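You operate a simulated robot arm through the tools that you are given. There is no shell and no other tool.

You run a simulated two-armed robot. Do the job below in one go: nothing can be reset, and whatever is moved stays where it is left.

## Task
Put a lid on both cartons on the bench and slot in the card with each one's order number.

It is judged by the outcome, as a careful person would: the job done as asked, and still so three seconds after it is handed in. It fails if anything else is knocked over, pushed out of place, dropped, spilled or broken. A push-on lid holds only when it is set on centred and level and pressed home; a screw cap is set on level and turned clockwise until tight.

## Robot
Two 7-joint arms with fingered hands on one trunk, on a base that moves. Base frame: it is fixed to the floor where the robot stands at the start and does not move with it; the origin is under the middle of the robot, x ahead of it, y to its left, z up. Readings come in mm, degrees, newtons and seconds.
The left shoulder is at the start at [54, 158, 1044], the right one opposite. With the tool pointing down near the work surface each hand reaches from about 420 to 840 mm from the robot's upright axis, wherever it stands, measured 20 degrees to its own side. Places, roughly: brown carton [3000, -250, 1500]; brown lid [3250, -250, 1500]; brown lid (20x11x7 cm) [2700, -700, 400]; label card [3000, -1000, 1000]. Payload 4 kg a hand.
The tool frame of a hand sits at the grasp point between the pads (the TCP): z along the fingers, y along the line on which they close. The tips reach 30 mm beyond it. The gripper opens to 104 mm; its body begins 35 mm behind the TCP. The gripper is a hand of 4 fingers: y runs from the thumb to the fingers, the wrist lies at [-15, -104, -178] in the tool frame.
Orientation is that of the tool frame in the base frame, as a unit quaternion [w, x, y, z]. With the fingers straight down and the wrist toward the robot, the tool's x, y and z point along [0, 1, 0], [1, 0, 0] and [0, 0, -1] of the base frame.

## Interface
- The arms move only by the tool nudge_tool. It takes "left_rows", "right_rows" or both (then of equal length, played together; a hand with none holds still); each is a list of rows, each a list of 6 numbers: the shift along the base's x, y, z in mm, then the turn, a rotation vector about the base's x, y, z in degrees. In form: [[x, y, z, ax, ay, az], ...]. A call has 1 to 20 rows; each row shifts and turns the commanded pose from where the row before left it. Rows are played at 5 a second. More than 50 mm and 8.6 degrees between two rows, and nothing of the call is played. A pose out of reach is approached as far as the arm can. The call stops where the force on the tool passes 40 N (or 10 N more than at its start, if that is more) or the arm is blocked; 0.2 s more then pass. In this call time passes only in rows, and 0.2 s behind the last. It gives the time, the measured TCP pose, the force on the tool (base axes), the opening and the grip force at its end, in the units of the frame above (readings bear some noise), with the torque about the TCP (base axes, N m) and any sound that the robot's microphone picked up.
- Cameras (640 x 400 px; columns grow to the right, rows downward): "scene" is now at [140.8, 8.5, 1237.7]; the picture's right is [0.10, -0.99, -0.00], its down [-0.39, -0.04, -0.92] and it looks along [0.92, 0.09, -0.39] (base axes); focal length 270 px, centre (320, 200). "left" rides on the left gripper at [-61, -92, -130] in its tool frame; the picture's right is [-0.81, -0.27, 0.52], its down [0.53, -0.71, 0.46] and it looks along [0.24, 0.65, 0.72] (tool axes); focal length 275 px, centre (320, 200). "right" rides on the right gripper at [61, -92, -130] in its tool frame; the picture's right is [-0.81, 0.27, -0.52], its down [-0.53, -0.71, 0.46] and it looks along [-0.24, 0.65, 0.72] (tool axes); focal length 275 px, centre (320, 200). There is no depth. A picture from a camera that has moved, and an enlarged one, comes with that camera's place and axes in the base frame and with its lens.
- capture(camera): a new picture of that camera. The clock stands still meanwhile.
- lift_body(by): moves the trunk up (or, below 0, down) by that many mm; the arms and the scene camera ride with it, the base frame stays. It gives what a move gives, with no picture.
- drive_base(legs): drives the robot by 1 to 6 legs, each [ahead, turn to the left] in mm and degrees, along the robot's own axes; the way and the turn of a leg run together, so that a leg with both is an arc; at most 1500 mm and 180 degrees a leg. The arms and the cameras ride along, it lands a little off, and it stops where it bumps. It gives what a move gives.
- finger_targets(index, middle, ring, thumb_bend, thumb_turn, hand): sets how far each is bent, from 0 (flat) to 1 (curled in); at 0.3 the hand is open as for a grip, at 0.7 the pads meet at the TCP. One left out holds its place. A second passes; each finger stops where it meets its share of the squeeze, and holds until it gets a number again. It is the only way to open and close the hand. It gives what a move gives, with no picture; readings hold the bend of each and the force on the fingers (four entries, about 0 where the hand has none), thumb and palm. thumb_turn goes from beside the hand (0) to across from the fingers (1), as for a grip.
- head_to(pan, tilt): turns the head with the scene camera to pan (to the left, within 80 degrees either way) and tilt (down, from -29 to 69), counted from straight ahead of the robot. It gives what a move gives.
- enlarge(camera, box): a new picture of the part [left, top, right, bottom] of that camera's present view, enlarged. The clock stands still meanwhile.
- close_job(): hands the job in; it is judged then, once.

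Nothing tells you exact positions but the pictures and the camera data. Unless the task says otherwise, let go and move clear before handing in.

The tools are called after "Call:" as a command line: name --argument value ..., lists and objects as JSON in quotes. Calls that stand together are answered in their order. nudge_tool: Moves the arms, as the interface text tells. Its arguments: {"type":"object","properties":{"left_rows":{"type":"array"},"right_rows":{"type":"array"}},"required":[]} The other tools are called the same way: lift_body (by) moves the trunk up or down; finger_targets (index, middle, ring, thumb_bend, thumb_turn, hand) moves the fingers one by one; drive_base (legs) drives the base; head_to (pan, tilt) turns the head that bears the scene camera; capture (camera) takes a picture; enlarge (camera, box) takes an enlarged picture of a part of a camera's view; close_job () hands the job in.

At the start:

```text
clock: 0.0
left_eef_pos: [550.2, 280.4, 1130.2]
left_tool_rot: [-0.001, 0.707, 0.707, -0.001]
left_wrist_force: [0.1, -0.2, 0.0]
left_ft_torque: [0.04, 0.0, 0.04]
left_gripper_width: 103.7
left_finger_force: 0.1
left_shape: jaw
left_bend: [0.3, 0.3, 0.3, 0.3, 0.98]
left_finger forces: [0.0, 0.1, 0.0, 0.0, 0.1, 0.0]
right_eef_pos: [549.7, -285.9, 1077.1]
right_tool_rot: [0.0, 0.707, 0.707, -0.001]
right_wrist_force: [-0.5, 0.4, 0.7]
right_ft_torque: [-0.01, -0.02, -0.02]
right_gripper_width: 103.4
right_finger_force: 0.0
right_shape: jaw
right_bend: [0.3, 0.3, 0.3, 0.3, 0.98]
right_finger forces: [0.1, 0.0, 0.1, 0.0, 0.0, 0.0]
trunk travel left (down, up): [-250.0, 257.0]
robot x, y, heading: [-1.5, 0.5, 0.3]
head pan, tilt (commanded): [5.9, 22.2]
```

scene: 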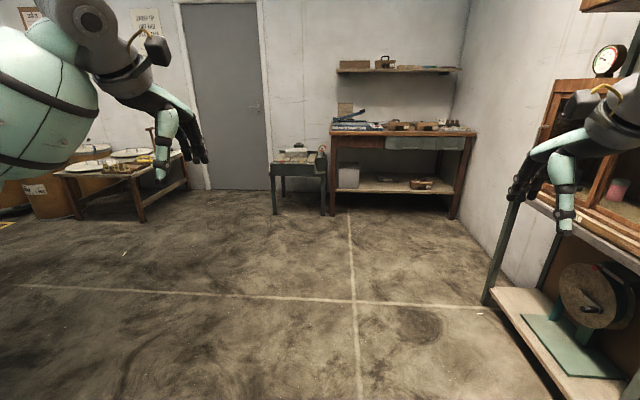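
right: 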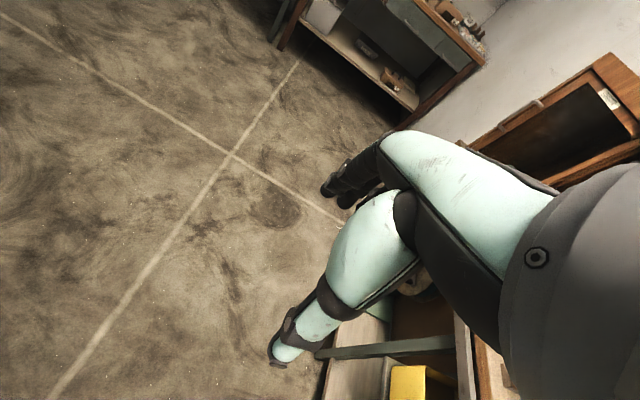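
left: 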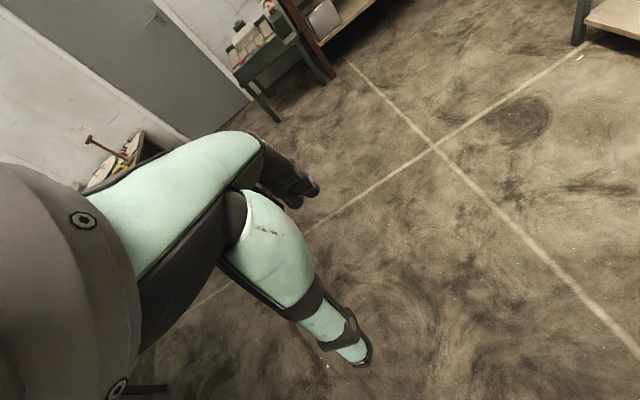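

I see a bench ahead with a shelf above it, a small table, and other furniture. I'll take enlarged looks at the bench, the shelf and the lower shelf before moving.

Call:
enlarge --camera "scene" --box '[320, 90, 480, 190]'

Call:
enlarge --camera "scene" --box '[320, 40, 480, 140]'

Call:
enlarge --camera "scene" --box '[260, 130, 420, 230]'

Call:
enlarge --camera "scene" --box '[480, 0, 640, 100]'

```text
4.00 times, centred on (400, 140) of scene
camera zoom: at [140.8, 8.5, 1237.7], right [0.1, -0.99, 0.0], down [-0.39, -0.04, -0.92], along [0.92, 0.09, -0.39], focal length 1078 px, centre (0, 440)
```

zoom: 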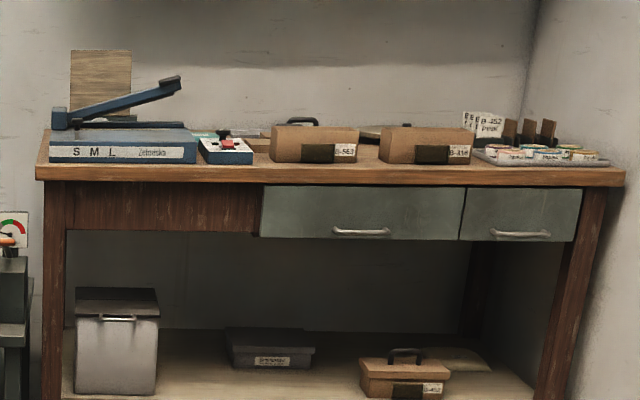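

```text
4.00 times, centred on (400, 90) of scene
camera zoom: at [140.8, 8.5, 1237.7], right [0.1, -0.99, 0.0], down [-0.39, -0.04, -0.92], along [0.92, 0.09, -0.39], focal length 1078 px, centre (0, 640)
```

zoom: 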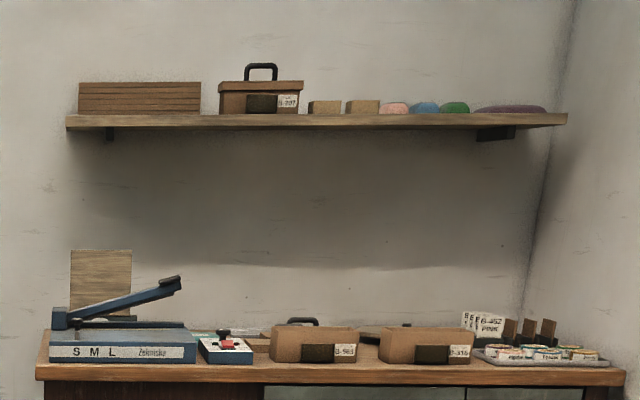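

```text
4.00 times, centred on (340, 180) of scene
camera zoom: at [140.8, 8.5, 1237.7], right [0.1, -0.99, 0.0], down [-0.39, -0.04, -0.92], along [0.92, 0.09, -0.39], focal length 1078 px, centre (240, 280)
```

zoom: 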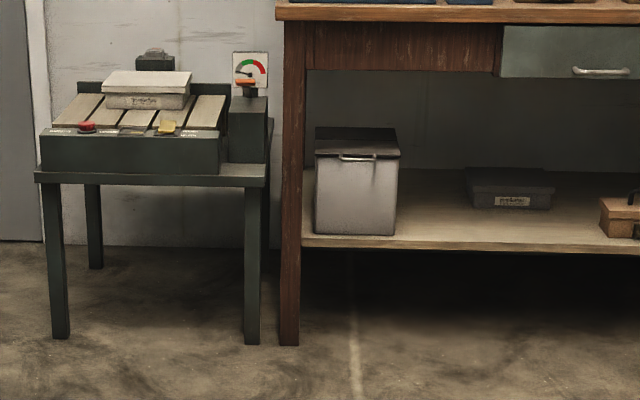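

```text
4.00 times, centred on (560, 50) of scene
camera zoom: at [140.8, 8.5, 1237.7], right [0.1, -0.99, 0.0], down [-0.39, -0.04, -0.92], along [0.92, 0.09, -0.39], focal length 1078 px, centre (-640, 800)
```

zoom: 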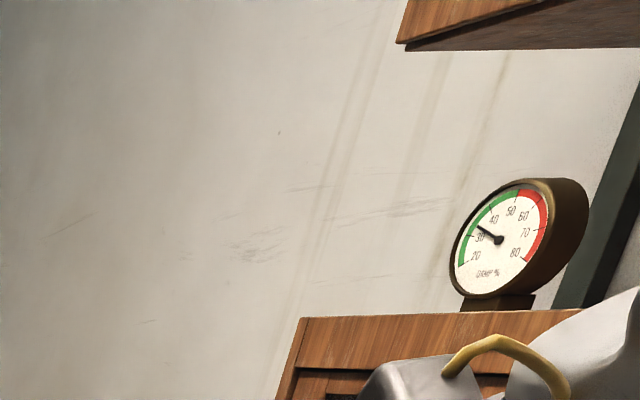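

The bench top is at about z 830, with its front edge near x 2600 and y running from -1090 to 165. Two lidless cartons stand on it, their lids seem to be behind them, and the cards are in a rack on the right. I'll drive closer, keeping clear of the cabinet on the right.

Call:
drive_base --legs '[[700, 0], [0, -25], [1000, 0], [0, 25]]'

```text
clock: 8.7
left_eef_pos: [1881.9, -236.3, 1136.8]
left_tool_rot: [0.01, 0.845, 0.535, 0.003]
left_wrist_force: [-0.7, -0.8, 0.8]
left_ft_torque: [0.01, -0.01, 0.0]
left_gripper_width: 103.9
left_finger_force: 0.1
left_shape: jaw
left_bend: [0.3, 0.3, 0.3, 0.3, 0.98]
left_finger forces: [0.0, 0.0, 0.0, 0.0, 0.0, 0.0]
right_eef_pos: [1638.0, -751.0, 1092.7]
right_tool_rot: [0.013, 0.847, 0.532, 0.002]
right_wrist_force: [-0.1, 0.3, -0.4]
right_ft_torque: [0.03, -0.01, 0.01]
right_gripper_width: 104.1
right_finger_force: 0.0
right_shape: jaw
right_bend: [0.3, 0.3, 0.3, 0.3, 0.97]
right_finger forces: [0.1, 0.1, 0.0, 0.0, 0.1, 0.1]
trunk travel left (down, up): [-250.0, 257.0]
robot x, y, heading: [1280.7, -271.9, -24.9]
head pan, tilt (commanded): [5.9, 22.2]
stopped in leg 3: the robot was blocked; the commanded pose is now the measured one
```

The robot was blocked partway, at (1281, -272). I'll look around to find out what it touched.

Call:
capture --camera "scene"

Call:
capture --camera "right"

Call:
capture --camera "left"

```text
taken
camera scene: at [1382.4, -298.9, 1241.5], right [-0.33, -0.94, 0.01], down [-0.35, 0.11, -0.93], along [0.88, -0.31, -0.36], focal length 270 px, centre (320, 200)
```

scene: 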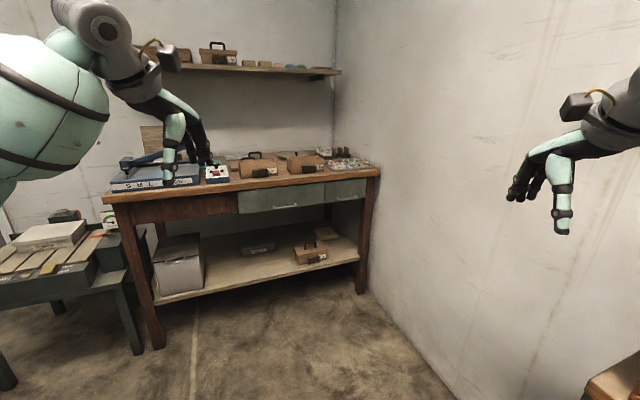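

```text
taken
camera right: at [1579.9, -653.5, 1221.3], right [-0.11, -0.84, 0.53], down [-0.87, -0.18, -0.47], along [0.49, -0.51, -0.71], focal length 275 px, centre (320, 200)
```

right: 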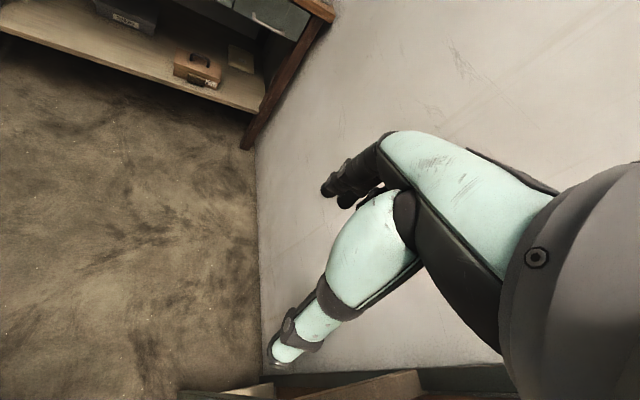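

```text
taken
camera left: at [1771.9, -249.6, 1265.8], right [-0.59, -0.62, -0.52], down [-0.41, 0.78, -0.47], along [0.7, -0.07, -0.71], focal length 275 px, centre (320, 200)
```

left: 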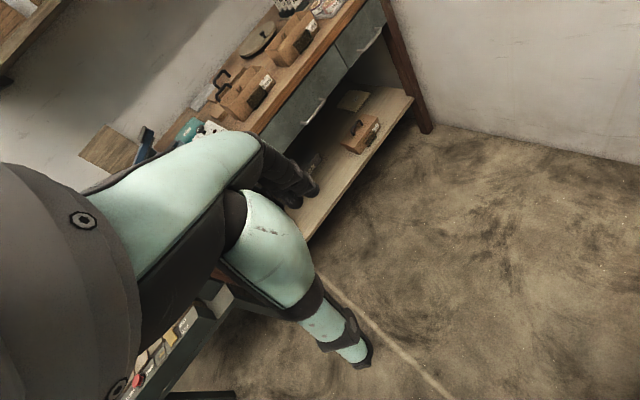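

Call:
head_to --pan -75 --tilt 40

Call:
capture --camera "scene"

```text
clock: 10.2
left_eef_pos: [1882.1, -236.3, 1137.5]
left_tool_rot: [0.01, 0.844, 0.536, 0.003]
left_wrist_force: [0.5, -0.3, -0.1]
left_ft_torque: [-0.01, 0.0, -0.03]
left_gripper_width: 104.0
left_finger_force: 0.1
left_shape: jaw
left_bend: [0.3, 0.3, 0.3, 0.3, 0.98]
left_finger forces: [0.1, 0.0, 0.1, 0.0, 0.0, 0.0]
right_eef_pos: [1638.4, -750.5, 1091.1]
right_tool_rot: [0.013, 0.846, 0.532, 0.002]
right_wrist_force: [-0.5, -0.3, -0.4]
right_ft_torque: [0.01, 0.0, -0.01]
right_gripper_width: 104.0
right_finger_force: 0.0
right_shape: jaw
right_bend: [0.3, 0.3, 0.3, 0.3, 0.97]
right_finger forces: [0.0, 0.0, 0.0, 0.1, 0.0, 0.0]
trunk travel left (down, up): [-250.0, 257.0]
robot x, y, heading: [1282.9, -274.5, -24.8]
head pan, tilt (commanded): [-75.0, 40.0]
```

```text
taken
camera scene: at [1279.5, -352.6, 1212.9], right [-0.98, 0.17, -0.02], down [0.12, 0.62, -0.77], along [-0.12, -0.76, -0.63], focal length 270 px, centre (320, 200)
```

scene: 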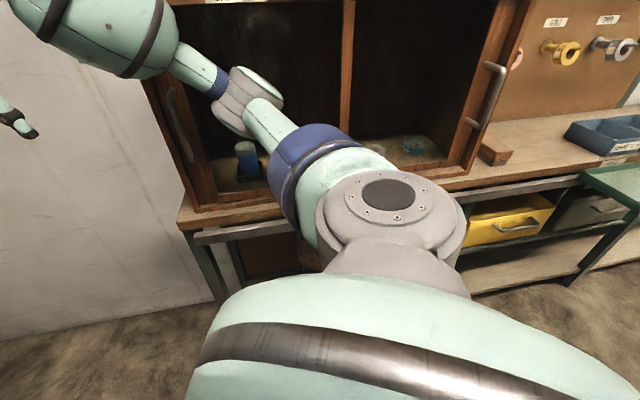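

Call:
enlarge --camera "scene" --box '[140, 0, 460, 200]'

Call:
head_to --pan -60 --tilt 30

Call:
capture --camera "scene"

```text
2.00 times, centred on (300, 100) of scene
camera zoom: at [1279.5, -352.6, 1212.9], right [-0.98, 0.17, -0.02], down [0.12, 0.62, -0.77], along [-0.12, -0.76, -0.63], focal length 539 px, centre (360, 400)
```

zoom: 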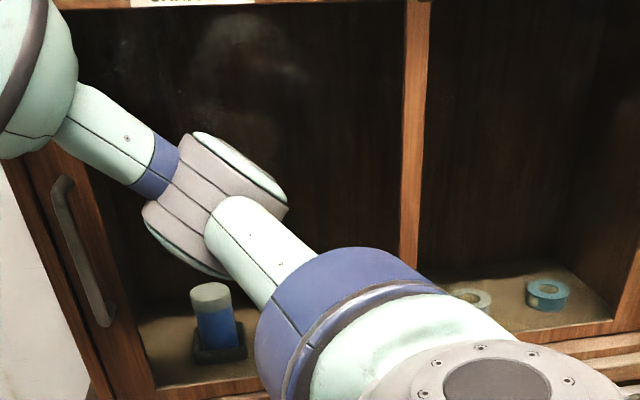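

```text
clock: 11.0
left_eef_pos: [1882.3, -236.2, 1138.1]
left_tool_rot: [0.01, 0.845, 0.535, 0.003]
left_wrist_force: [0.3, 0.8, -0.3]
left_ft_torque: [0.01, 0.0, 0.0]
left_gripper_width: 104.0
left_finger_force: 0.0
left_shape: jaw
left_bend: [0.3, 0.3, 0.3, 0.3, 0.98]
left_finger forces: [0.0, 0.0, 0.0, 0.0, 0.0, 0.0]
right_eef_pos: [1637.6, -749.8, 1090.8]
right_tool_rot: [0.012, 0.846, 0.533, 0.001]
right_wrist_force: [0.1, 0.0, 0.3]
right_ft_torque: [0.01, 0.03, 0.02]
right_gripper_width: 104.2
right_finger_force: 0.1
right_shape: jaw
right_bend: [0.3, 0.3, 0.3, 0.3, 0.97]
right_finger forces: [0.0, 0.1, 0.0, 0.0, 0.0, 0.0]
trunk travel left (down, up): [-250.0, 257.0]
robot x, y, heading: [1283.0, -270.7, -24.8]
head pan, tilt (commanded): [-60.0, 30.0]
```

```text
taken
camera scene: at [1302.0, -358.8, 1228.6], right [-1.0, -0.09, -0.01], down [-0.03, 0.49, -0.87], along [0.08, -0.87, -0.49], focal length 270 px, centre (320, 200)
```

scene: 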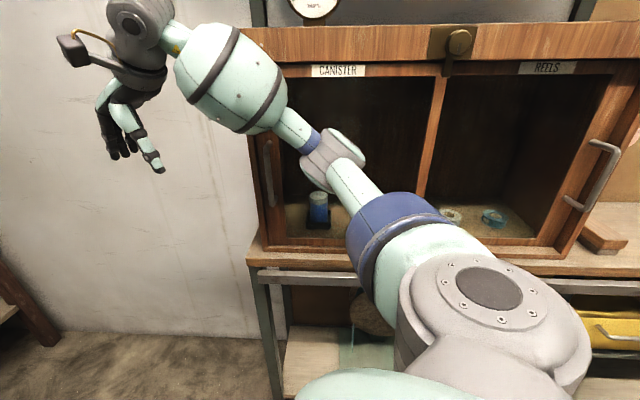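

The right elbow met the front of the glazed cabinet, and nothing there looks disturbed. I'll back off, straighten up, pass the cabinet at a safer distance, and then move across to the bench.

Call:
drive_base --legs '[[-280, 0], [0, 25]]'

Call:
capture --camera "scene"

```text
clock: 11.9
left_eef_pos: [1857.8, -217.4, 1137.3]
left_tool_rot: [0.012, 0.844, 0.537, 0.002]
left_wrist_force: [0.6, 0.3, -0.6]
left_ft_torque: [0.02, -0.01, 0.0]
left_gripper_width: 104.1
left_finger_force: 0.0
left_shape: jaw
left_bend: [0.3, 0.3, 0.3, 0.3, 0.98]
left_finger forces: [0.0, 0.0, 0.0, 0.1, 0.0, 0.0]
right_eef_pos: [1618.7, -728.5, 1089.5]
right_tool_rot: [0.012, 0.842, 0.539, -0.002]
right_wrist_force: [0.1, 0.0, 0.0]
right_ft_torque: [-0.01, -0.02, -0.01]
right_gripper_width: 104.0
right_finger_force: 0.0
right_shape: jaw
right_bend: [0.3, 0.3, 0.3, 0.3, 0.98]
right_finger forces: [0.0, 0.0, 0.0, 0.0, 0.0, 0.1]
trunk travel left (down, up): [-250.0, 257.0]
robot x, y, heading: [1259.4, -263.7, -24.8]
head pan, tilt (commanded): [-60.0, 30.0]
stopped in leg 1: the robot was blocked; the commanded pose is now the measured one
```

```text
taken
camera scene: at [1312.1, -357.1, 1226.9], right [-1.0, -0.09, 0.02], down [-0.06, 0.49, -0.87], along [0.07, -0.87, -0.49], focal length 270 px, centre (320, 200)
```

scene: 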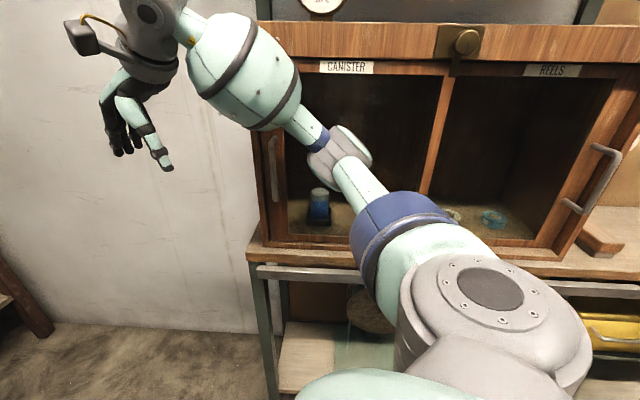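

The robot is also blocked in reverse after about 25 mm. I'll look down and to both sides to find the cause before moving again.

Call:
head_to --pan -80 --tilt 69

Call:
capture --camera "scene"

Call:
head_to --pan 80 --tilt 50

Call:
capture --camera "scene"

Call:
head_to --pan 0 --tilt 69

Call:
capture --camera "scene"

```text
clock: 13.0
left_eef_pos: [1858.7, -216.6, 1136.4]
left_tool_rot: [0.011, 0.843, 0.538, 0.001]
left_wrist_force: [-0.1, -0.3, 0.0]
left_ft_torque: [0.01, 0.03, 0.01]
left_gripper_width: 104.1
left_finger_force: 0.1
left_shape: jaw
left_bend: [0.3, 0.3, 0.3, 0.3, 0.98]
left_finger forces: [0.1, 0.1, 0.0, 0.1, 0.0, 0.0]
right_eef_pos: [1618.3, -729.6, 1092.0]
right_tool_rot: [0.014, 0.844, 0.537, -0.001]
right_wrist_force: [0.1, -0.2, 0.0]
right_ft_torque: [0.03, 0.02, 0.0]
right_gripper_width: 104.0
right_finger_force: 0.0
right_shape: jaw
right_bend: [0.3, 0.3, 0.3, 0.3, 0.98]
right_finger forces: [0.0, 0.0, 0.1, 0.0, 0.2, 0.0]
trunk travel left (down, up): [-250.0, 257.0]
robot x, y, heading: [1253.7, -261.6, -24.9]
head pan, tilt (commanded): [-80.0, 68.8]
```

```text
taken
camera scene: at [1289.7, -321.3, 1175.7], right [-0.97, 0.26, 0.01], down [0.23, 0.9, -0.37], along [-0.11, -0.36, -0.93], focal length 270 px, centre (320, 200)
```

scene: 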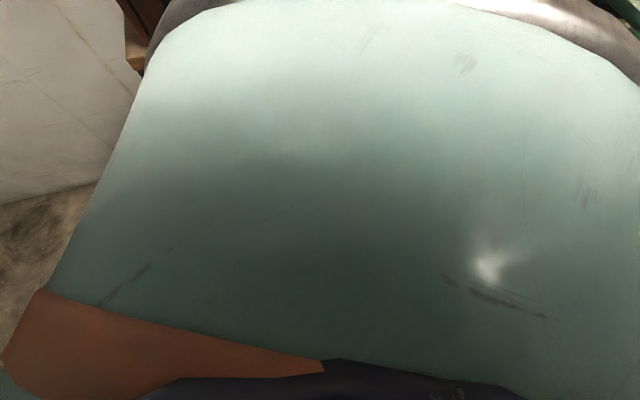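

```text
clock: 15.4
left_eef_pos: [1858.8, -216.7, 1138.2]
left_tool_rot: [0.012, 0.844, 0.537, 0.001]
left_wrist_force: [0.2, -0.2, -0.6]
left_ft_torque: [-0.02, 0.0, -0.02]
left_gripper_width: 104.1
left_finger_force: 0.0
left_shape: jaw
left_bend: [0.3, 0.3, 0.3, 0.3, 0.98]
left_finger forces: [0.1, 0.0, 0.1, 0.1, 0.0, 0.0]
right_eef_pos: [1618.1, -731.2, 1091.3]
right_tool_rot: [0.014, 0.844, 0.537, -0.001]
right_wrist_force: [-0.3, 0.0, 0.0]
right_ft_torque: [0.01, -0.02, -0.02]
right_gripper_width: 103.8
right_finger_force: 0.0
right_shape: jaw
right_bend: [0.3, 0.3, 0.3, 0.3, 0.98]
right_finger forces: [0.0, 0.1, 0.0, 0.1, 0.0, 0.0]
trunk travel left (down, up): [-250.0, 257.0]
robot x, y, heading: [1257.6, -260.4, -25.2]
head pan, tilt (commanded): [80.0, 50.0]
```

```text
taken
camera scene: at [1348.6, -203.6, 1195.9], right [0.82, -0.57, -0.01], down [-0.45, -0.63, -0.63], along [0.36, 0.52, -0.78], focal length 270 px, centre (320, 200)
```

scene: 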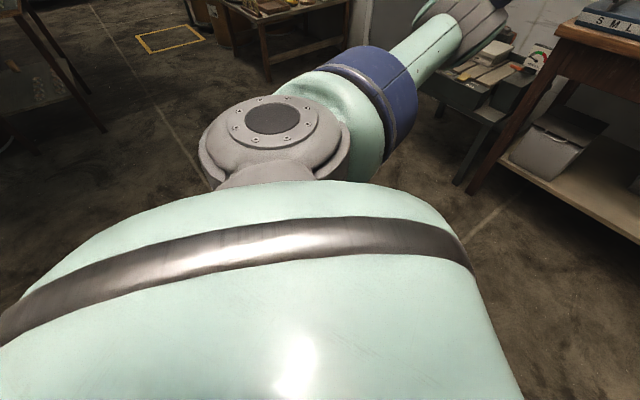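

```text
clock: 17.0
left_eef_pos: [1858.2, -216.7, 1137.6]
left_tool_rot: [0.012, 0.844, 0.537, 0.001]
left_wrist_force: [-0.4, -0.6, 0.1]
left_ft_torque: [0.0, 0.01, 0.03]
left_gripper_width: 104.3
left_finger_force: 0.1
left_shape: jaw
left_bend: [0.3, 0.3, 0.3, 0.3, 0.98]
left_finger forces: [0.0, 0.0, 0.0, 0.0, 0.0, 0.0]
right_eef_pos: [1617.3, -729.1, 1092.8]
right_tool_rot: [0.013, 0.844, 0.536, -0.001]
right_wrist_force: [-0.9, 1.0, 0.2]
right_ft_torque: [0.01, -0.02, -0.02]
right_gripper_width: 104.0
right_finger_force: 0.2
right_shape: jaw
right_bend: [0.3, 0.3, 0.3, 0.3, 0.98]
right_finger forces: [0.1, 0.0, 0.0, 0.1, 0.0, 0.0]
trunk travel left (down, up): [-250.0, 257.0]
robot x, y, heading: [1256.5, -262.5, -24.9]
head pan, tilt (commanded): [0.0, 68.8]
```

```text
taken
camera scene: at [1354.3, -290.5, 1174.5], right [-0.42, -0.91, 0.01], down [-0.85, 0.39, -0.35], along [0.32, -0.16, -0.94], focal length 270 px, centre (320, 200)
```

scene: 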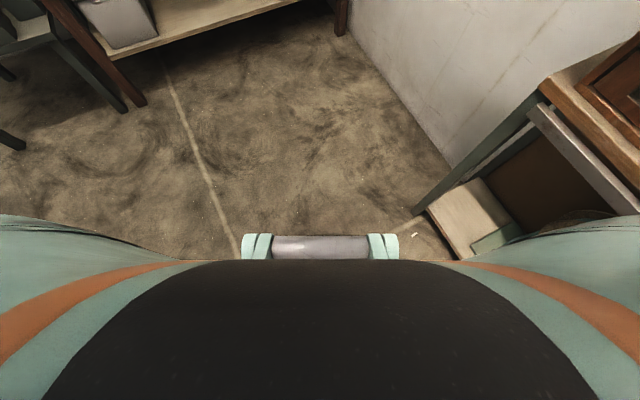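

I see nothing touching the robot: elbow and base both look well clear of the cabinet. I'll try a short reverse again and watch what happens.

Call:
drive_base --legs '[[-150, 0]]'

```text
clock: 18.4
left_eef_pos: [1716.3, -167.4, 1140.6]
left_tool_rot: [0.008, 0.844, 0.535, 0.007]
left_wrist_force: [-0.2, 0.3, 0.2]
left_ft_torque: [0.0, -0.03, 0.04]
left_gripper_width: 104.1
left_finger_force: 0.1
left_shape: jaw
left_bend: [0.3, 0.3, 0.3, 0.3, 0.98]
left_finger forces: [0.1, 0.0, 0.0, 0.0, 0.0, 0.1]
right_eef_pos: [1473.7, -680.4, 1087.4]
right_tool_rot: [0.009, 0.845, 0.534, 0.005]
right_wrist_force: [0.2, 1.0, 1.0]
right_ft_torque: [-0.03, -0.03, -0.03]
right_gripper_width: 104.1
right_finger_force: 0.0
right_shape: jaw
right_bend: [0.3, 0.3, 0.3, 0.3, 0.98]
right_finger forces: [0.0, 0.0, 0.0, 0.1, 0.1, 0.0]
trunk travel left (down, up): [-250.0, 257.0]
robot x, y, heading: [1123.6, -193.4, -25.2]
head pan, tilt (commanded): [0.0, 68.8]
```

Call:
capture --camera "scene"

Call:
head_to --pan -50 --tilt 40

Call:
capture --camera "scene"

```text
taken
camera scene: at [1213.3, -242.0, 1174.3], right [-0.43, -0.9, 0.0], down [-0.85, 0.4, -0.35], along [0.32, -0.15, -0.94], focal length 270 px, centre (320, 200)
```

scene: 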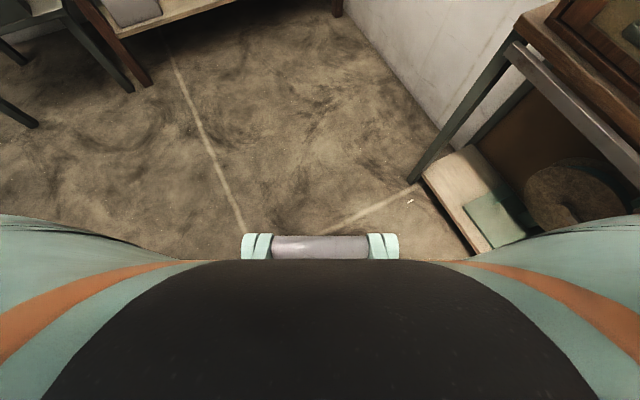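

```text
clock: 19.6
left_eef_pos: [1706.5, -162.5, 1145.6]
left_tool_rot: [0.015, 0.844, 0.535, 0.01]
left_wrist_force: [0.5, 0.5, 0.1]
left_ft_torque: [0.01, 0.01, -0.02]
left_gripper_width: 103.8
left_finger_force: 0.0
left_shape: jaw
left_bend: [0.3, 0.3, 0.3, 0.3, 0.97]
left_finger forces: [0.2, 0.1, 0.0, 0.0, 0.1, 0.1]
right_eef_pos: [1463.5, -675.8, 1094.4]
right_tool_rot: [0.014, 0.845, 0.534, 0.007]
right_wrist_force: [-0.8, 0.0, -0.2]
right_ft_torque: [0.0, 0.01, -0.03]
right_gripper_width: 104.0
right_finger_force: 0.1
right_shape: jaw
right_bend: [0.3, 0.3, 0.3, 0.3, 0.98]
right_finger forces: [0.0, 0.0, 0.0, 0.0, 0.0, 0.0]
trunk travel left (down, up): [-250.0, 257.0]
robot x, y, heading: [1121.9, -197.1, -25.1]
head pan, tilt (commanded): [-50.0, 40.0]
```

```text
taken
camera scene: at [1185.6, -300.0, 1210.4], right [-0.97, -0.25, 0.01], down [-0.17, 0.63, -0.76], along [0.19, -0.74, -0.65], focal length 270 px, centre (320, 200)
```

scene: 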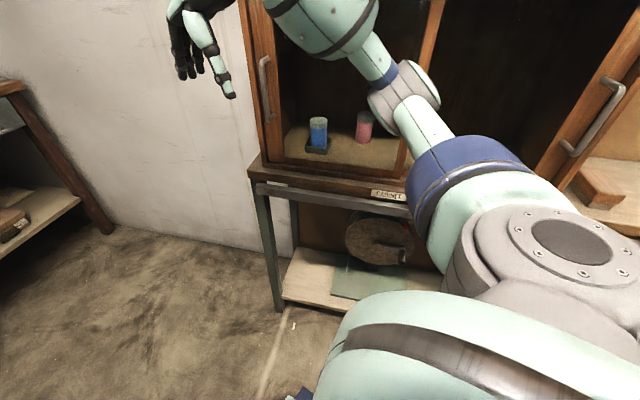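

Call:
drive_base --legs '[[-200, 0], [0, 30]]'

```text
clock: 22.9
left_eef_pos: [1428.0, 213.0, 1146.4]
left_tool_rot: [0.009, 0.675, 0.738, 0.013]
left_wrist_force: [-0.4, -0.2, 0.2]
left_ft_torque: [-0.02, 0.0, 0.02]
left_gripper_width: 103.9
left_finger_force: 0.0
left_shape: jaw
left_bend: [0.3, 0.3, 0.3, 0.3, 0.97]
left_finger forces: [0.0, 0.0, 0.0, 0.0, 0.1, 0.0]
right_eef_pos: [1478.6, -351.5, 1094.3]
right_tool_rot: [0.013, 0.676, 0.737, 0.011]
right_wrist_force: [-0.5, 0.1, 0.6]
right_ft_torque: [-0.02, -0.01, 0.02]
right_gripper_width: 104.0
right_finger_force: 0.1
right_shape: jaw
right_bend: [0.3, 0.3, 0.3, 0.3, 0.98]
right_finger forces: [0.0, 0.0, 0.0, 0.1, 0.0, 0.0]
trunk travel left (down, up): [-250.0, 257.0]
robot x, y, heading: [943.8, -115.7, 5.0]
head pan, tilt (commanded): [-50.0, 40.0]
```

The robot is free again, at (944, -116) with heading 5°. I'll drive straight past the cabinet and look ahead.

Call:
drive_base --legs '[[780, 0]]'

Call:
head_to --pan -25 --tilt 30

Call:
capture --camera "scene"

```text
clock: 27.3
left_eef_pos: [2183.9, 287.2, 1152.3]
left_tool_rot: [0.014, 0.67, 0.742, 0.018]
left_wrist_force: [0.1, -0.4, 0.3]
left_ft_torque: [0.0, 0.0, 0.01]
left_gripper_width: 103.8
left_finger_force: 0.1
left_shape: jaw
left_bend: [0.3, 0.3, 0.3, 0.3, 0.97]
left_finger forces: [0.1, 0.0, 0.0, 0.0, 0.1, 0.1]
right_eef_pos: [2240.0, -277.9, 1100.1]
right_tool_rot: [0.016, 0.673, 0.739, 0.015]
right_wrist_force: [0.4, 0.1, -0.6]
right_ft_torque: [0.0, -0.01, 0.0]
right_gripper_width: 104.1
right_finger_force: 0.1
right_shape: jaw
right_bend: [0.3, 0.3, 0.3, 0.3, 0.98]
right_finger forces: [0.0, 0.0, 0.0, 0.0, 0.0, 0.0]
trunk travel left (down, up): [-250.0, 257.0]
robot x, y, heading: [1716.3, -43.2, 5.8]
head pan, tilt (commanded): [-50.0, 40.0]
```

```text
clock: 28.2
left_eef_pos: [2172.5, 283.8, 1159.8]
left_tool_rot: [0.027, 0.673, 0.738, 0.025]
left_wrist_force: [-0.2, 0.0, -0.2]
left_ft_torque: [0.02, 0.01, 0.01]
left_gripper_width: 104.3
left_finger_force: 0.0
left_shape: jaw
left_bend: [0.3, 0.3, 0.3, 0.3, 0.97]
left_finger forces: [0.1, 0.0, 0.0, 0.0, 0.1, 0.0]
right_eef_pos: [2226.4, -279.3, 1106.0]
right_tool_rot: [0.022, 0.673, 0.739, 0.02]
right_wrist_force: [0.3, 0.0, -0.1]
right_ft_torque: [-0.03, 0.02, 0.0]
right_gripper_width: 104.0
right_finger_force: 0.1
right_shape: jaw
right_bend: [0.3, 0.3, 0.3, 0.3, 0.98]
right_finger forces: [0.0, 0.0, 0.1, 0.0, 0.0, 0.1]
trunk travel left (down, up): [-250.0, 257.0]
robot x, y, heading: [1713.9, -49.5, 5.4]
head pan, tilt (commanded): [-25.0, 30.0]
```

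```text
taken
camera scene: at [1846.2, -72.3, 1225.4], right [-0.33, -0.94, 0.01], down [-0.48, 0.17, -0.86], along [0.81, -0.29, -0.51], focal length 270 px, centre (320, 200)
```

scene: 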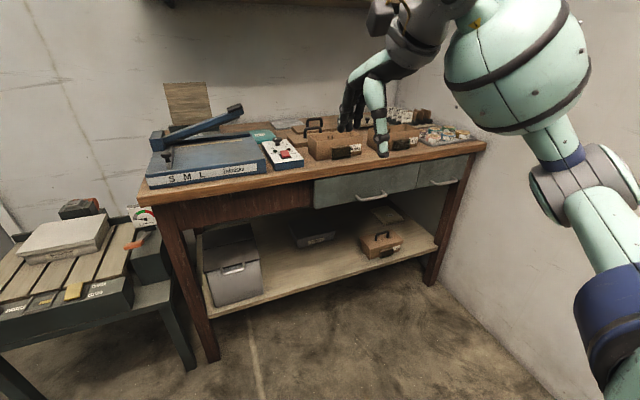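

The way is clear and the bench is ahead on the right. I'll turn toward it, advance, and square up in front of the cartons.

Call:
drive_base --legs '[[0, -38], [450, 0], [0, 32.5]]'

Call:
head_to --pan -15 --tilt 35

Call:
capture --camera "scene"

```text
clock: 34.9
left_eef_pos: [2576.7, -2.1, 1159.3]
left_tool_rot: [0.02, 0.707, 0.706, 0.023]
left_wrist_force: [0.4, -0.3, 0.5]
left_ft_torque: [0.0, 0.01, 0.02]
left_gripper_width: 103.9
left_finger_force: 0.0
left_shape: jaw
left_bend: [0.3, 0.3, 0.3, 0.3, 0.98]
left_finger forces: [0.0, 0.0, 0.1, 0.0, 0.0, 0.0]
right_eef_pos: [2575.6, -571.1, 1106.3]
right_tool_rot: [0.022, 0.709, 0.705, 0.018]
right_wrist_force: [-0.3, 0.6, 0.7]
right_ft_torque: [-0.01, -0.01, 0.0]
right_gripper_width: 103.6
right_finger_force: 0.1
right_shape: jaw
right_bend: [0.3, 0.3, 0.3, 0.3, 0.98]
right_finger forces: [0.0, 0.0, 0.0, 0.0, 0.0, 0.1]
trunk travel left (down, up): [-250.0, 257.0]
robot x, y, heading: [2090.7, -296.8, -0.2]
head pan, tilt (commanded): [-25.0, 30.0]
```

```text
clock: 35.6
left_eef_pos: [2562.9, -2.3, 1164.8]
left_tool_rot: [0.024, 0.707, 0.706, 0.028]
left_wrist_force: [-0.2, 0.3, -0.6]
left_ft_torque: [0.03, -0.02, 0.01]
left_gripper_width: 103.7
left_finger_force: 0.1
left_shape: jaw
left_bend: [0.3, 0.3, 0.3, 0.3, 0.97]
left_finger forces: [0.1, 0.0, 0.0, 0.0, 0.0, 0.0]
right_eef_pos: [2562.2, -570.8, 1112.3]
right_tool_rot: [0.028, 0.709, 0.705, 0.022]
right_wrist_force: [-0.2, -0.3, -0.3]
right_ft_torque: [0.0, 0.0, 0.01]
right_gripper_width: 104.1
right_finger_force: 0.2
right_shape: jaw
right_bend: [0.3, 0.3, 0.3, 0.3, 0.98]
right_finger forces: [0.0, 0.1, 0.0, 0.0, 0.1, 0.0]
trunk travel left (down, up): [-250.0, 257.0]
robot x, y, heading: [2087.9, -295.4, -0.1]
head pan, tilt (commanded): [-15.0, 35.0]
```

```text
taken
camera scene: at [2222.0, -318.3, 1217.7], right [-0.26, -0.96, 0.0], down [-0.56, 0.15, -0.81], along [0.78, -0.22, -0.58], focal length 270 px, centre (320, 200)
```

scene: 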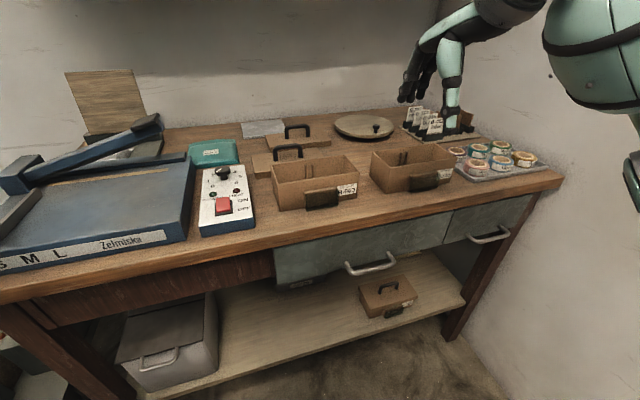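

Call:
enlarge --camera "scene" --box '[230, 100, 390, 200]'

Call:
enlarge --camera "scene" --box '[320, 100, 480, 200]'

Call:
enlarge --camera "scene" --box '[400, 80, 560, 180]'

Call:
enlarge --camera "scene" --box '[300, 260, 460, 360]'

```text
4.00 times, centred on (310, 150) of scene
camera zoom: at [2222.0, -318.3, 1217.7], right [-0.26, -0.96, 0.0], down [-0.56, 0.15, -0.81], along [0.78, -0.22, -0.58], focal length 1078 px, centre (360, 400)
```

zoom: 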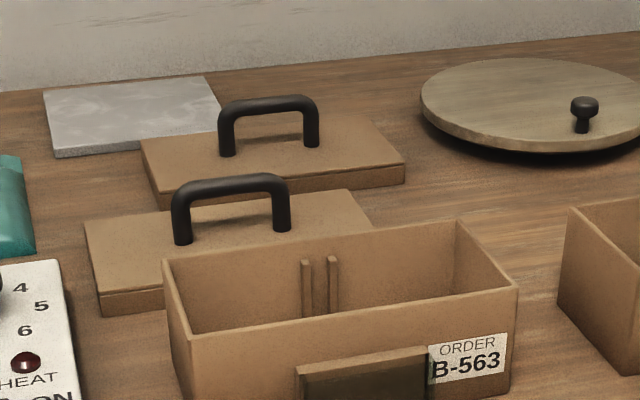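

```text
4.00 times, centred on (400, 150) of scene
camera zoom: at [2222.0, -318.3, 1217.7], right [-0.26, -0.96, 0.0], down [-0.56, 0.15, -0.81], along [0.78, -0.22, -0.58], focal length 1078 px, centre (0, 400)
```

zoom: 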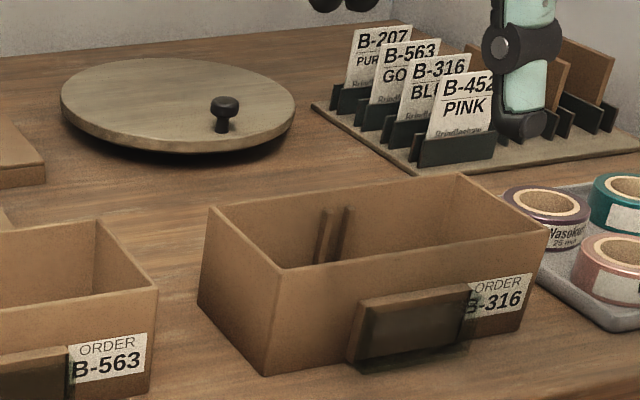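

```text
4.00 times, centred on (480, 130) of scene
camera zoom: at [2222.0, -318.3, 1217.7], right [-0.26, -0.96, 0.0], down [-0.56, 0.15, -0.81], along [0.78, -0.22, -0.58], focal length 1078 px, centre (-320, 480)
```

zoom: 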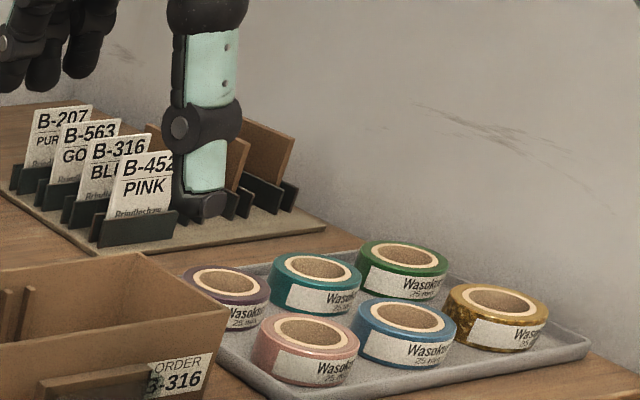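

```text
4.00 times, centred on (380, 310) of scene
camera zoom: at [2222.0, -318.3, 1217.7], right [-0.26, -0.96, 0.0], down [-0.56, 0.15, -0.81], along [0.78, -0.22, -0.58], focal length 1078 px, centre (80, -240)
```

zoom: 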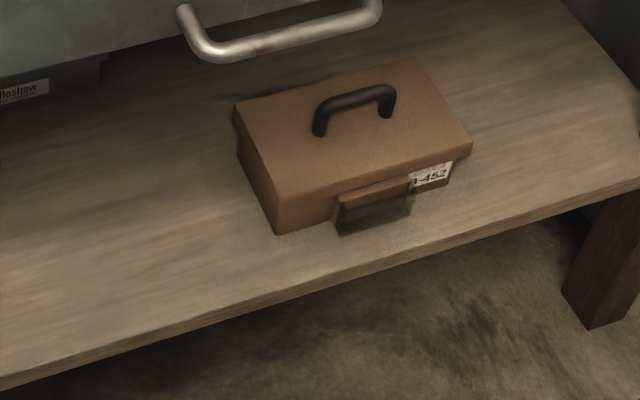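

I can read everything now:
- Open cartons: B-563 on the left, B-316 on the right. Each has a card pocket on its front.
- Lids: two matching brown lids with handles lie behind the cartons. The round lid is something else.
- Cards: B-207, B-563, B-316 and B-452 stand in a rack.

Next I'll move closer and line up in front of the cartons.

Call:
drive_base --legs '[[0, -45], [190, 0], [0, 45]]'

Call:
head_to --pan -5 --tilt 45

Call:
capture --camera "scene"

Call:
capture --camera "left"

Call:
capture --camera "right"

```text
clock: 42.0
left_eef_pos: [2700.5, -141.8, 1165.4]
left_tool_rot: [0.023, 0.71, 0.703, 0.027]
left_wrist_force: [-0.1, 0.0, -0.4]
left_ft_torque: [0.01, 0.01, -0.06]
left_gripper_width: 103.9
left_finger_force: 0.0
left_shape: jaw
left_bend: [0.3, 0.3, 0.3, 0.3, 0.97]
left_finger forces: [0.0, 0.0, 0.0, 0.0, 0.1, 0.0]
right_eef_pos: [2696.5, -710.8, 1111.4]
right_tool_rot: [0.027, 0.712, 0.701, 0.022]
right_wrist_force: [-0.4, 0.9, 0.0]
right_ft_torque: [-0.02, 0.0, 0.01]
right_gripper_width: 103.7
right_finger_force: 0.0
right_shape: jaw
right_bend: [0.3, 0.3, 0.3, 0.3, 0.98]
right_finger forces: [0.0, 0.0, 0.0, 0.1, 0.0, 0.1]
trunk travel left (down, up): [-250.0, 257.0]
robot x, y, heading: [2225.2, -440.4, -0.4]
head pan, tilt (commanded): [-15.0, 35.0]
```

```text
clock: 42.8
left_eef_pos: [2686.5, -140.5, 1170.5]
left_tool_rot: [0.029, 0.709, 0.703, 0.033]
left_wrist_force: [0.2, -0.2, 0.9]
left_ft_torque: [0.0, -0.03, 0.01]
left_gripper_width: 103.8
left_finger_force: 0.1
left_shape: jaw
left_bend: [0.3, 0.3, 0.3, 0.3, 0.97]
left_finger forces: [0.0, 0.1, 0.0, 0.0, 0.0, 0.0]
right_eef_pos: [2681.9, -709.4, 1117.8]
right_tool_rot: [0.031, 0.712, 0.701, 0.027]
right_wrist_force: [-0.5, -0.5, 0.3]
right_ft_torque: [-0.02, 0.03, -0.01]
right_gripper_width: 104.0
right_finger_force: 0.0
right_shape: jaw
right_bend: [0.3, 0.3, 0.3, 0.3, 0.98]
right_finger forces: [0.0, 0.0, 0.0, 0.0, 0.0, 0.1]
trunk travel left (down, up): [-250.0, 257.0]
robot x, y, heading: [2224.3, -438.9, -0.8]
head pan, tilt (commanded): [-5.0, 45.0]
```

```text
taken
camera scene: at [2352.8, -445.9, 1202.9], right [-0.1, -0.99, 0.0], down [-0.71, 0.07, -0.7], along [0.69, -0.07, -0.72], focal length 270 px, centre (320, 200)
```

scene: 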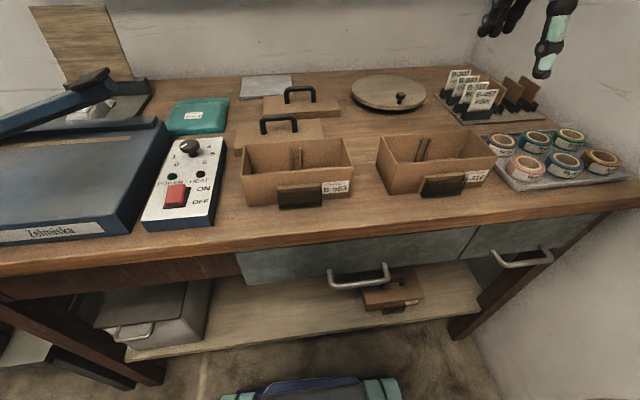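

```text
taken
camera left: at [2583.2, -200.8, 1292.1], right [-0.24, -0.81, -0.54], down [-0.67, 0.54, -0.51], along [0.71, 0.24, -0.67], focal length 275 px, centre (320, 200)
```

left: 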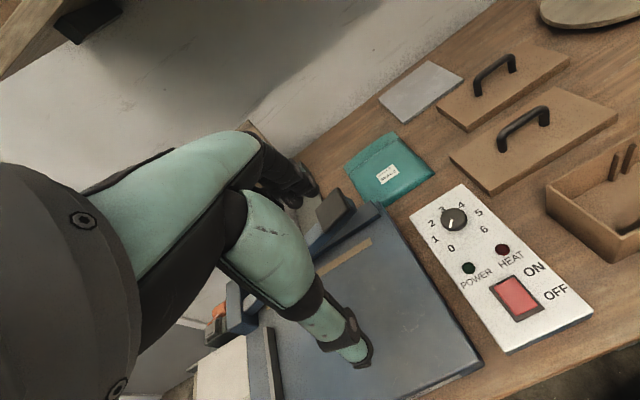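

```text
taken
camera right: at [2581.4, -647.1, 1241.1], right [0.22, -0.81, 0.54], down [-0.68, -0.53, -0.51], along [0.7, -0.26, -0.67], focal length 275 px, centre (320, 200)
```

right: 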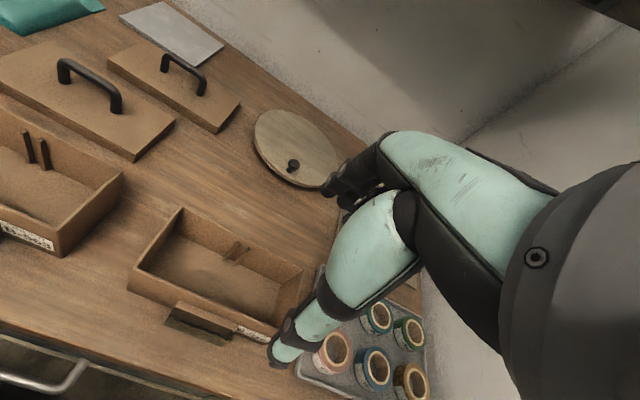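

Call:
enlarge --camera "scene" --box '[220, 70, 380, 170]'

Call:
enlarge --camera "scene" --box '[230, 120, 390, 220]'

Call:
enlarge --camera "scene" --box '[360, 115, 520, 215]'

Call:
enlarge --camera "scene" --box '[420, 55, 580, 155]'

```text
4.00 times, centred on (300, 120) of scene
camera zoom: at [2352.8, -445.9, 1202.9], right [-0.1, -0.99, 0.0], down [-0.71, 0.07, -0.7], along [0.69, -0.07, -0.72], focal length 1078 px, centre (400, 520)
```

zoom: 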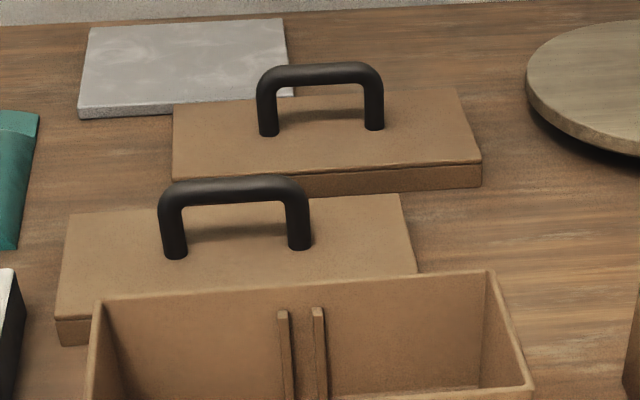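

```text
4.00 times, centred on (310, 170) of scene
camera zoom: at [2352.8, -445.9, 1202.9], right [-0.1, -0.99, 0.0], down [-0.71, 0.07, -0.7], along [0.69, -0.07, -0.72], focal length 1078 px, centre (360, 320)
```

zoom: 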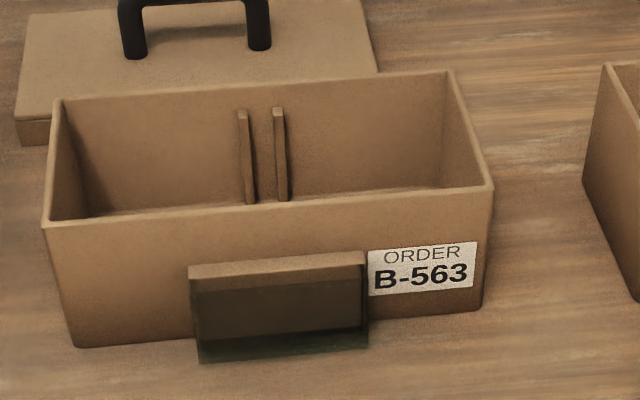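

```text
4.00 times, centred on (440, 165) of scene
camera zoom: at [2352.8, -445.9, 1202.9], right [-0.1, -0.99, 0.0], down [-0.71, 0.07, -0.7], along [0.69, -0.07, -0.72], focal length 1078 px, centre (-160, 340)
```

zoom: 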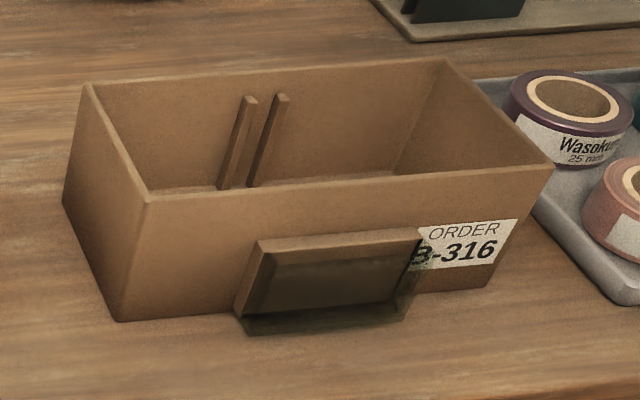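

```text
4.00 times, centred on (500, 105) of scene
camera zoom: at [2352.8, -445.9, 1202.9], right [-0.1, -0.99, 0.0], down [-0.71, 0.07, -0.7], along [0.69, -0.07, -0.72], focal length 1078 px, centre (-400, 580)
```

zoom: 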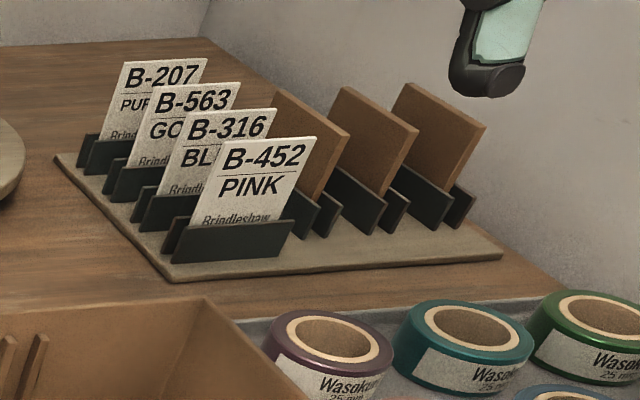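

Call:
enlarge --camera "scene" --box '[270, 175, 334, 215]'

Call:
enlarge --camera "scene" --box '[410, 165, 474, 205]'

Call:
enlarge --camera "scene" --box '[430, 60, 510, 110]'

Call:
enlarge --camera "scene" --box '[350, 270, 430, 320]'

```text
10.00 times, centred on (302, 195) of scene
camera zoom: at [2352.8, -445.9, 1202.9], right [-0.1, -0.99, 0.0], down [-0.71, 0.07, -0.7], along [0.69, -0.07, -0.72], focal length 2696 px, centre (500, 250)
```

zoom: 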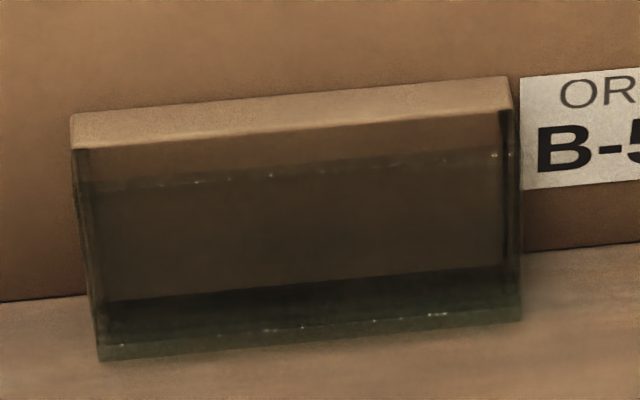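

```text
10.00 times, centred on (442, 185) of scene
camera zoom: at [2352.8, -445.9, 1202.9], right [-0.1, -0.99, 0.0], down [-0.71, 0.07, -0.7], along [0.69, -0.07, -0.72], focal length 2696 px, centre (-900, 350)
```

zoom: 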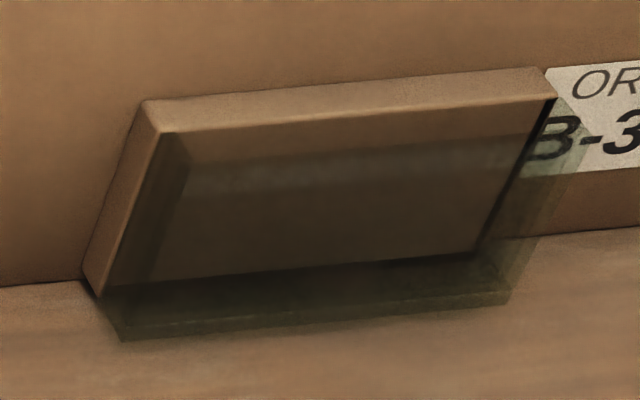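

```text
8.00 times, centred on (470, 85) of scene
camera zoom: at [2352.8, -445.9, 1202.9], right [-0.1, -0.99, 0.0], down [-0.71, 0.07, -0.7], along [0.69, -0.07, -0.72], focal length 2157 px, centre (-880, 1120)
```

zoom: 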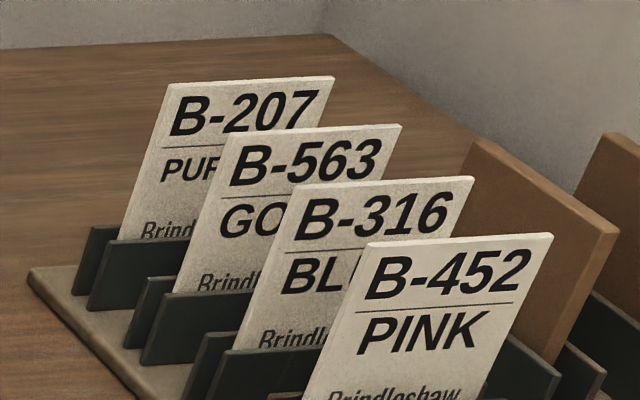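

```text
8.00 times, centred on (390, 295) of scene
camera zoom: at [2352.8, -445.9, 1202.9], right [-0.1, -0.99, 0.0], down [-0.71, 0.07, -0.7], along [0.69, -0.07, -0.72], focal length 2157 px, centre (-240, -560)
```

zoom: 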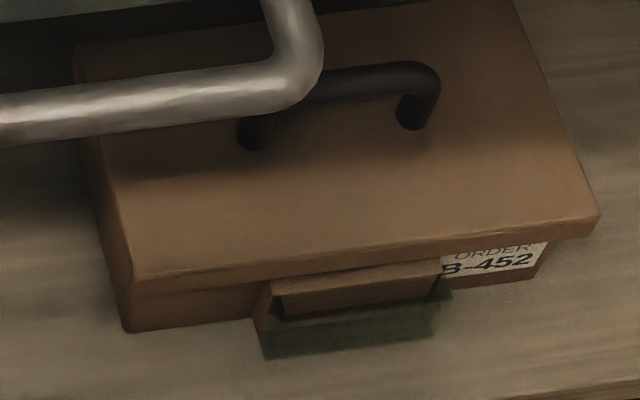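

The geometry from this view:
- Cartons: each is about 185×92 mm with the rim at z≈911. B-563 is centred near (2745, -443) and B-316 near (2750, -705).
- Lids: the near one is centred near (2914, -407) with its handle bar at z≈896. The far one is near (3061, -464).

I'll level the right hand and bring it above the near lid's handle.

Call:
nudge_tool --right_rows '[[26, 33.5, -12, 0, 0.52, 0.23], [26, 33.5, -12, 0, 0.52, 0.23], [26, 33.5, -12, 0, 0.52, 0.23], [26, 33.5, -12, 0, 0.52, 0.23], [26, 33.5, -12, 0, 0.52, 0.23], [26, 33.5, -12, 0, 0.52, 0.23], [26, 33.5, -12, 0, 0.52, 0.23], [26, 33.5, -12, 0, 0.52, 0.23], [24, 34, -12, 0, 0.52, 0.23]]'

Call:
capture --camera "scene"

Call:
capture --camera "right"

```text
clock: 44.8
left_eef_pos: [2685.7, -138.4, 1168.7]
left_tool_rot: [0.027, 0.71, 0.703, 0.031]
left_wrist_force: [0.9, 1.6, -0.9]
left_ft_torque: [-0.01, 0.05, 0.0]
left_gripper_width: 103.7
left_finger_force: 0.2
left_shape: jaw
left_bend: [0.3, 0.3, 0.3, 0.3, 0.97]
left_finger forces: [0.0, 0.1, 0.0, 0.0, 0.1, 0.1]
right_eef_pos: [2915.0, -408.3, 1010.3]
right_tool_rot: [0.004, 0.7, 0.714, -0.002]
right_wrist_force: [-0.8, 0.6, 0.0]
right_ft_torque: [0.04, -0.02, -0.01]
right_gripper_width: 103.8
right_finger_force: 0.1
right_shape: jaw
right_bend: [0.3, 0.3, 0.3, 0.3, 0.98]
right_finger forces: [0.0, 0.0, 0.0, 0.1, 0.1, 0.0]
trunk travel left (down, up): [-250.0, 257.0]
robot x, y, heading: [2225.4, -434.9, -0.8]
head pan, tilt (commanded): [-5.0, 45.0]
```

```text
taken
camera scene: at [2354.2, -444.8, 1202.7], right [-0.1, -0.99, 0.0], down [-0.71, 0.07, -0.7], along [0.69, -0.07, -0.72], focal length 270 px, centre (320, 200)
```

scene: 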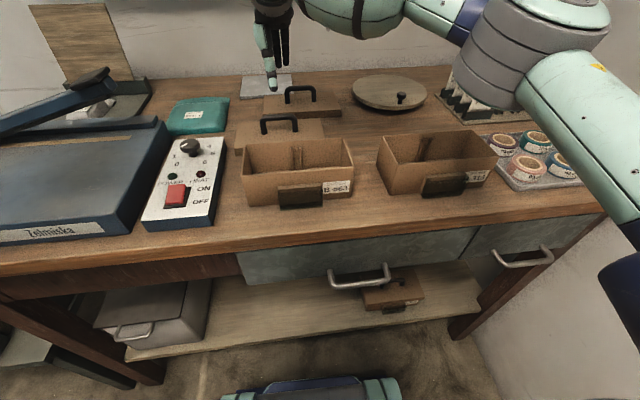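

```text
taken
camera right: at [2823.1, -347.3, 1140.4], right [0.29, -0.8, 0.52], down [-0.7, -0.55, -0.45], along [0.65, -0.24, -0.72], focal length 275 px, centre (320, 200)
```

right: 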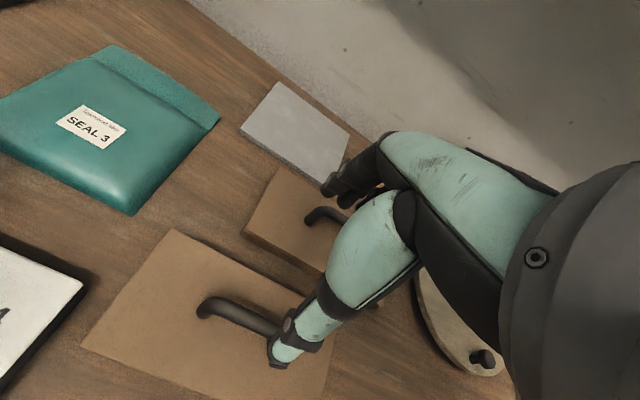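

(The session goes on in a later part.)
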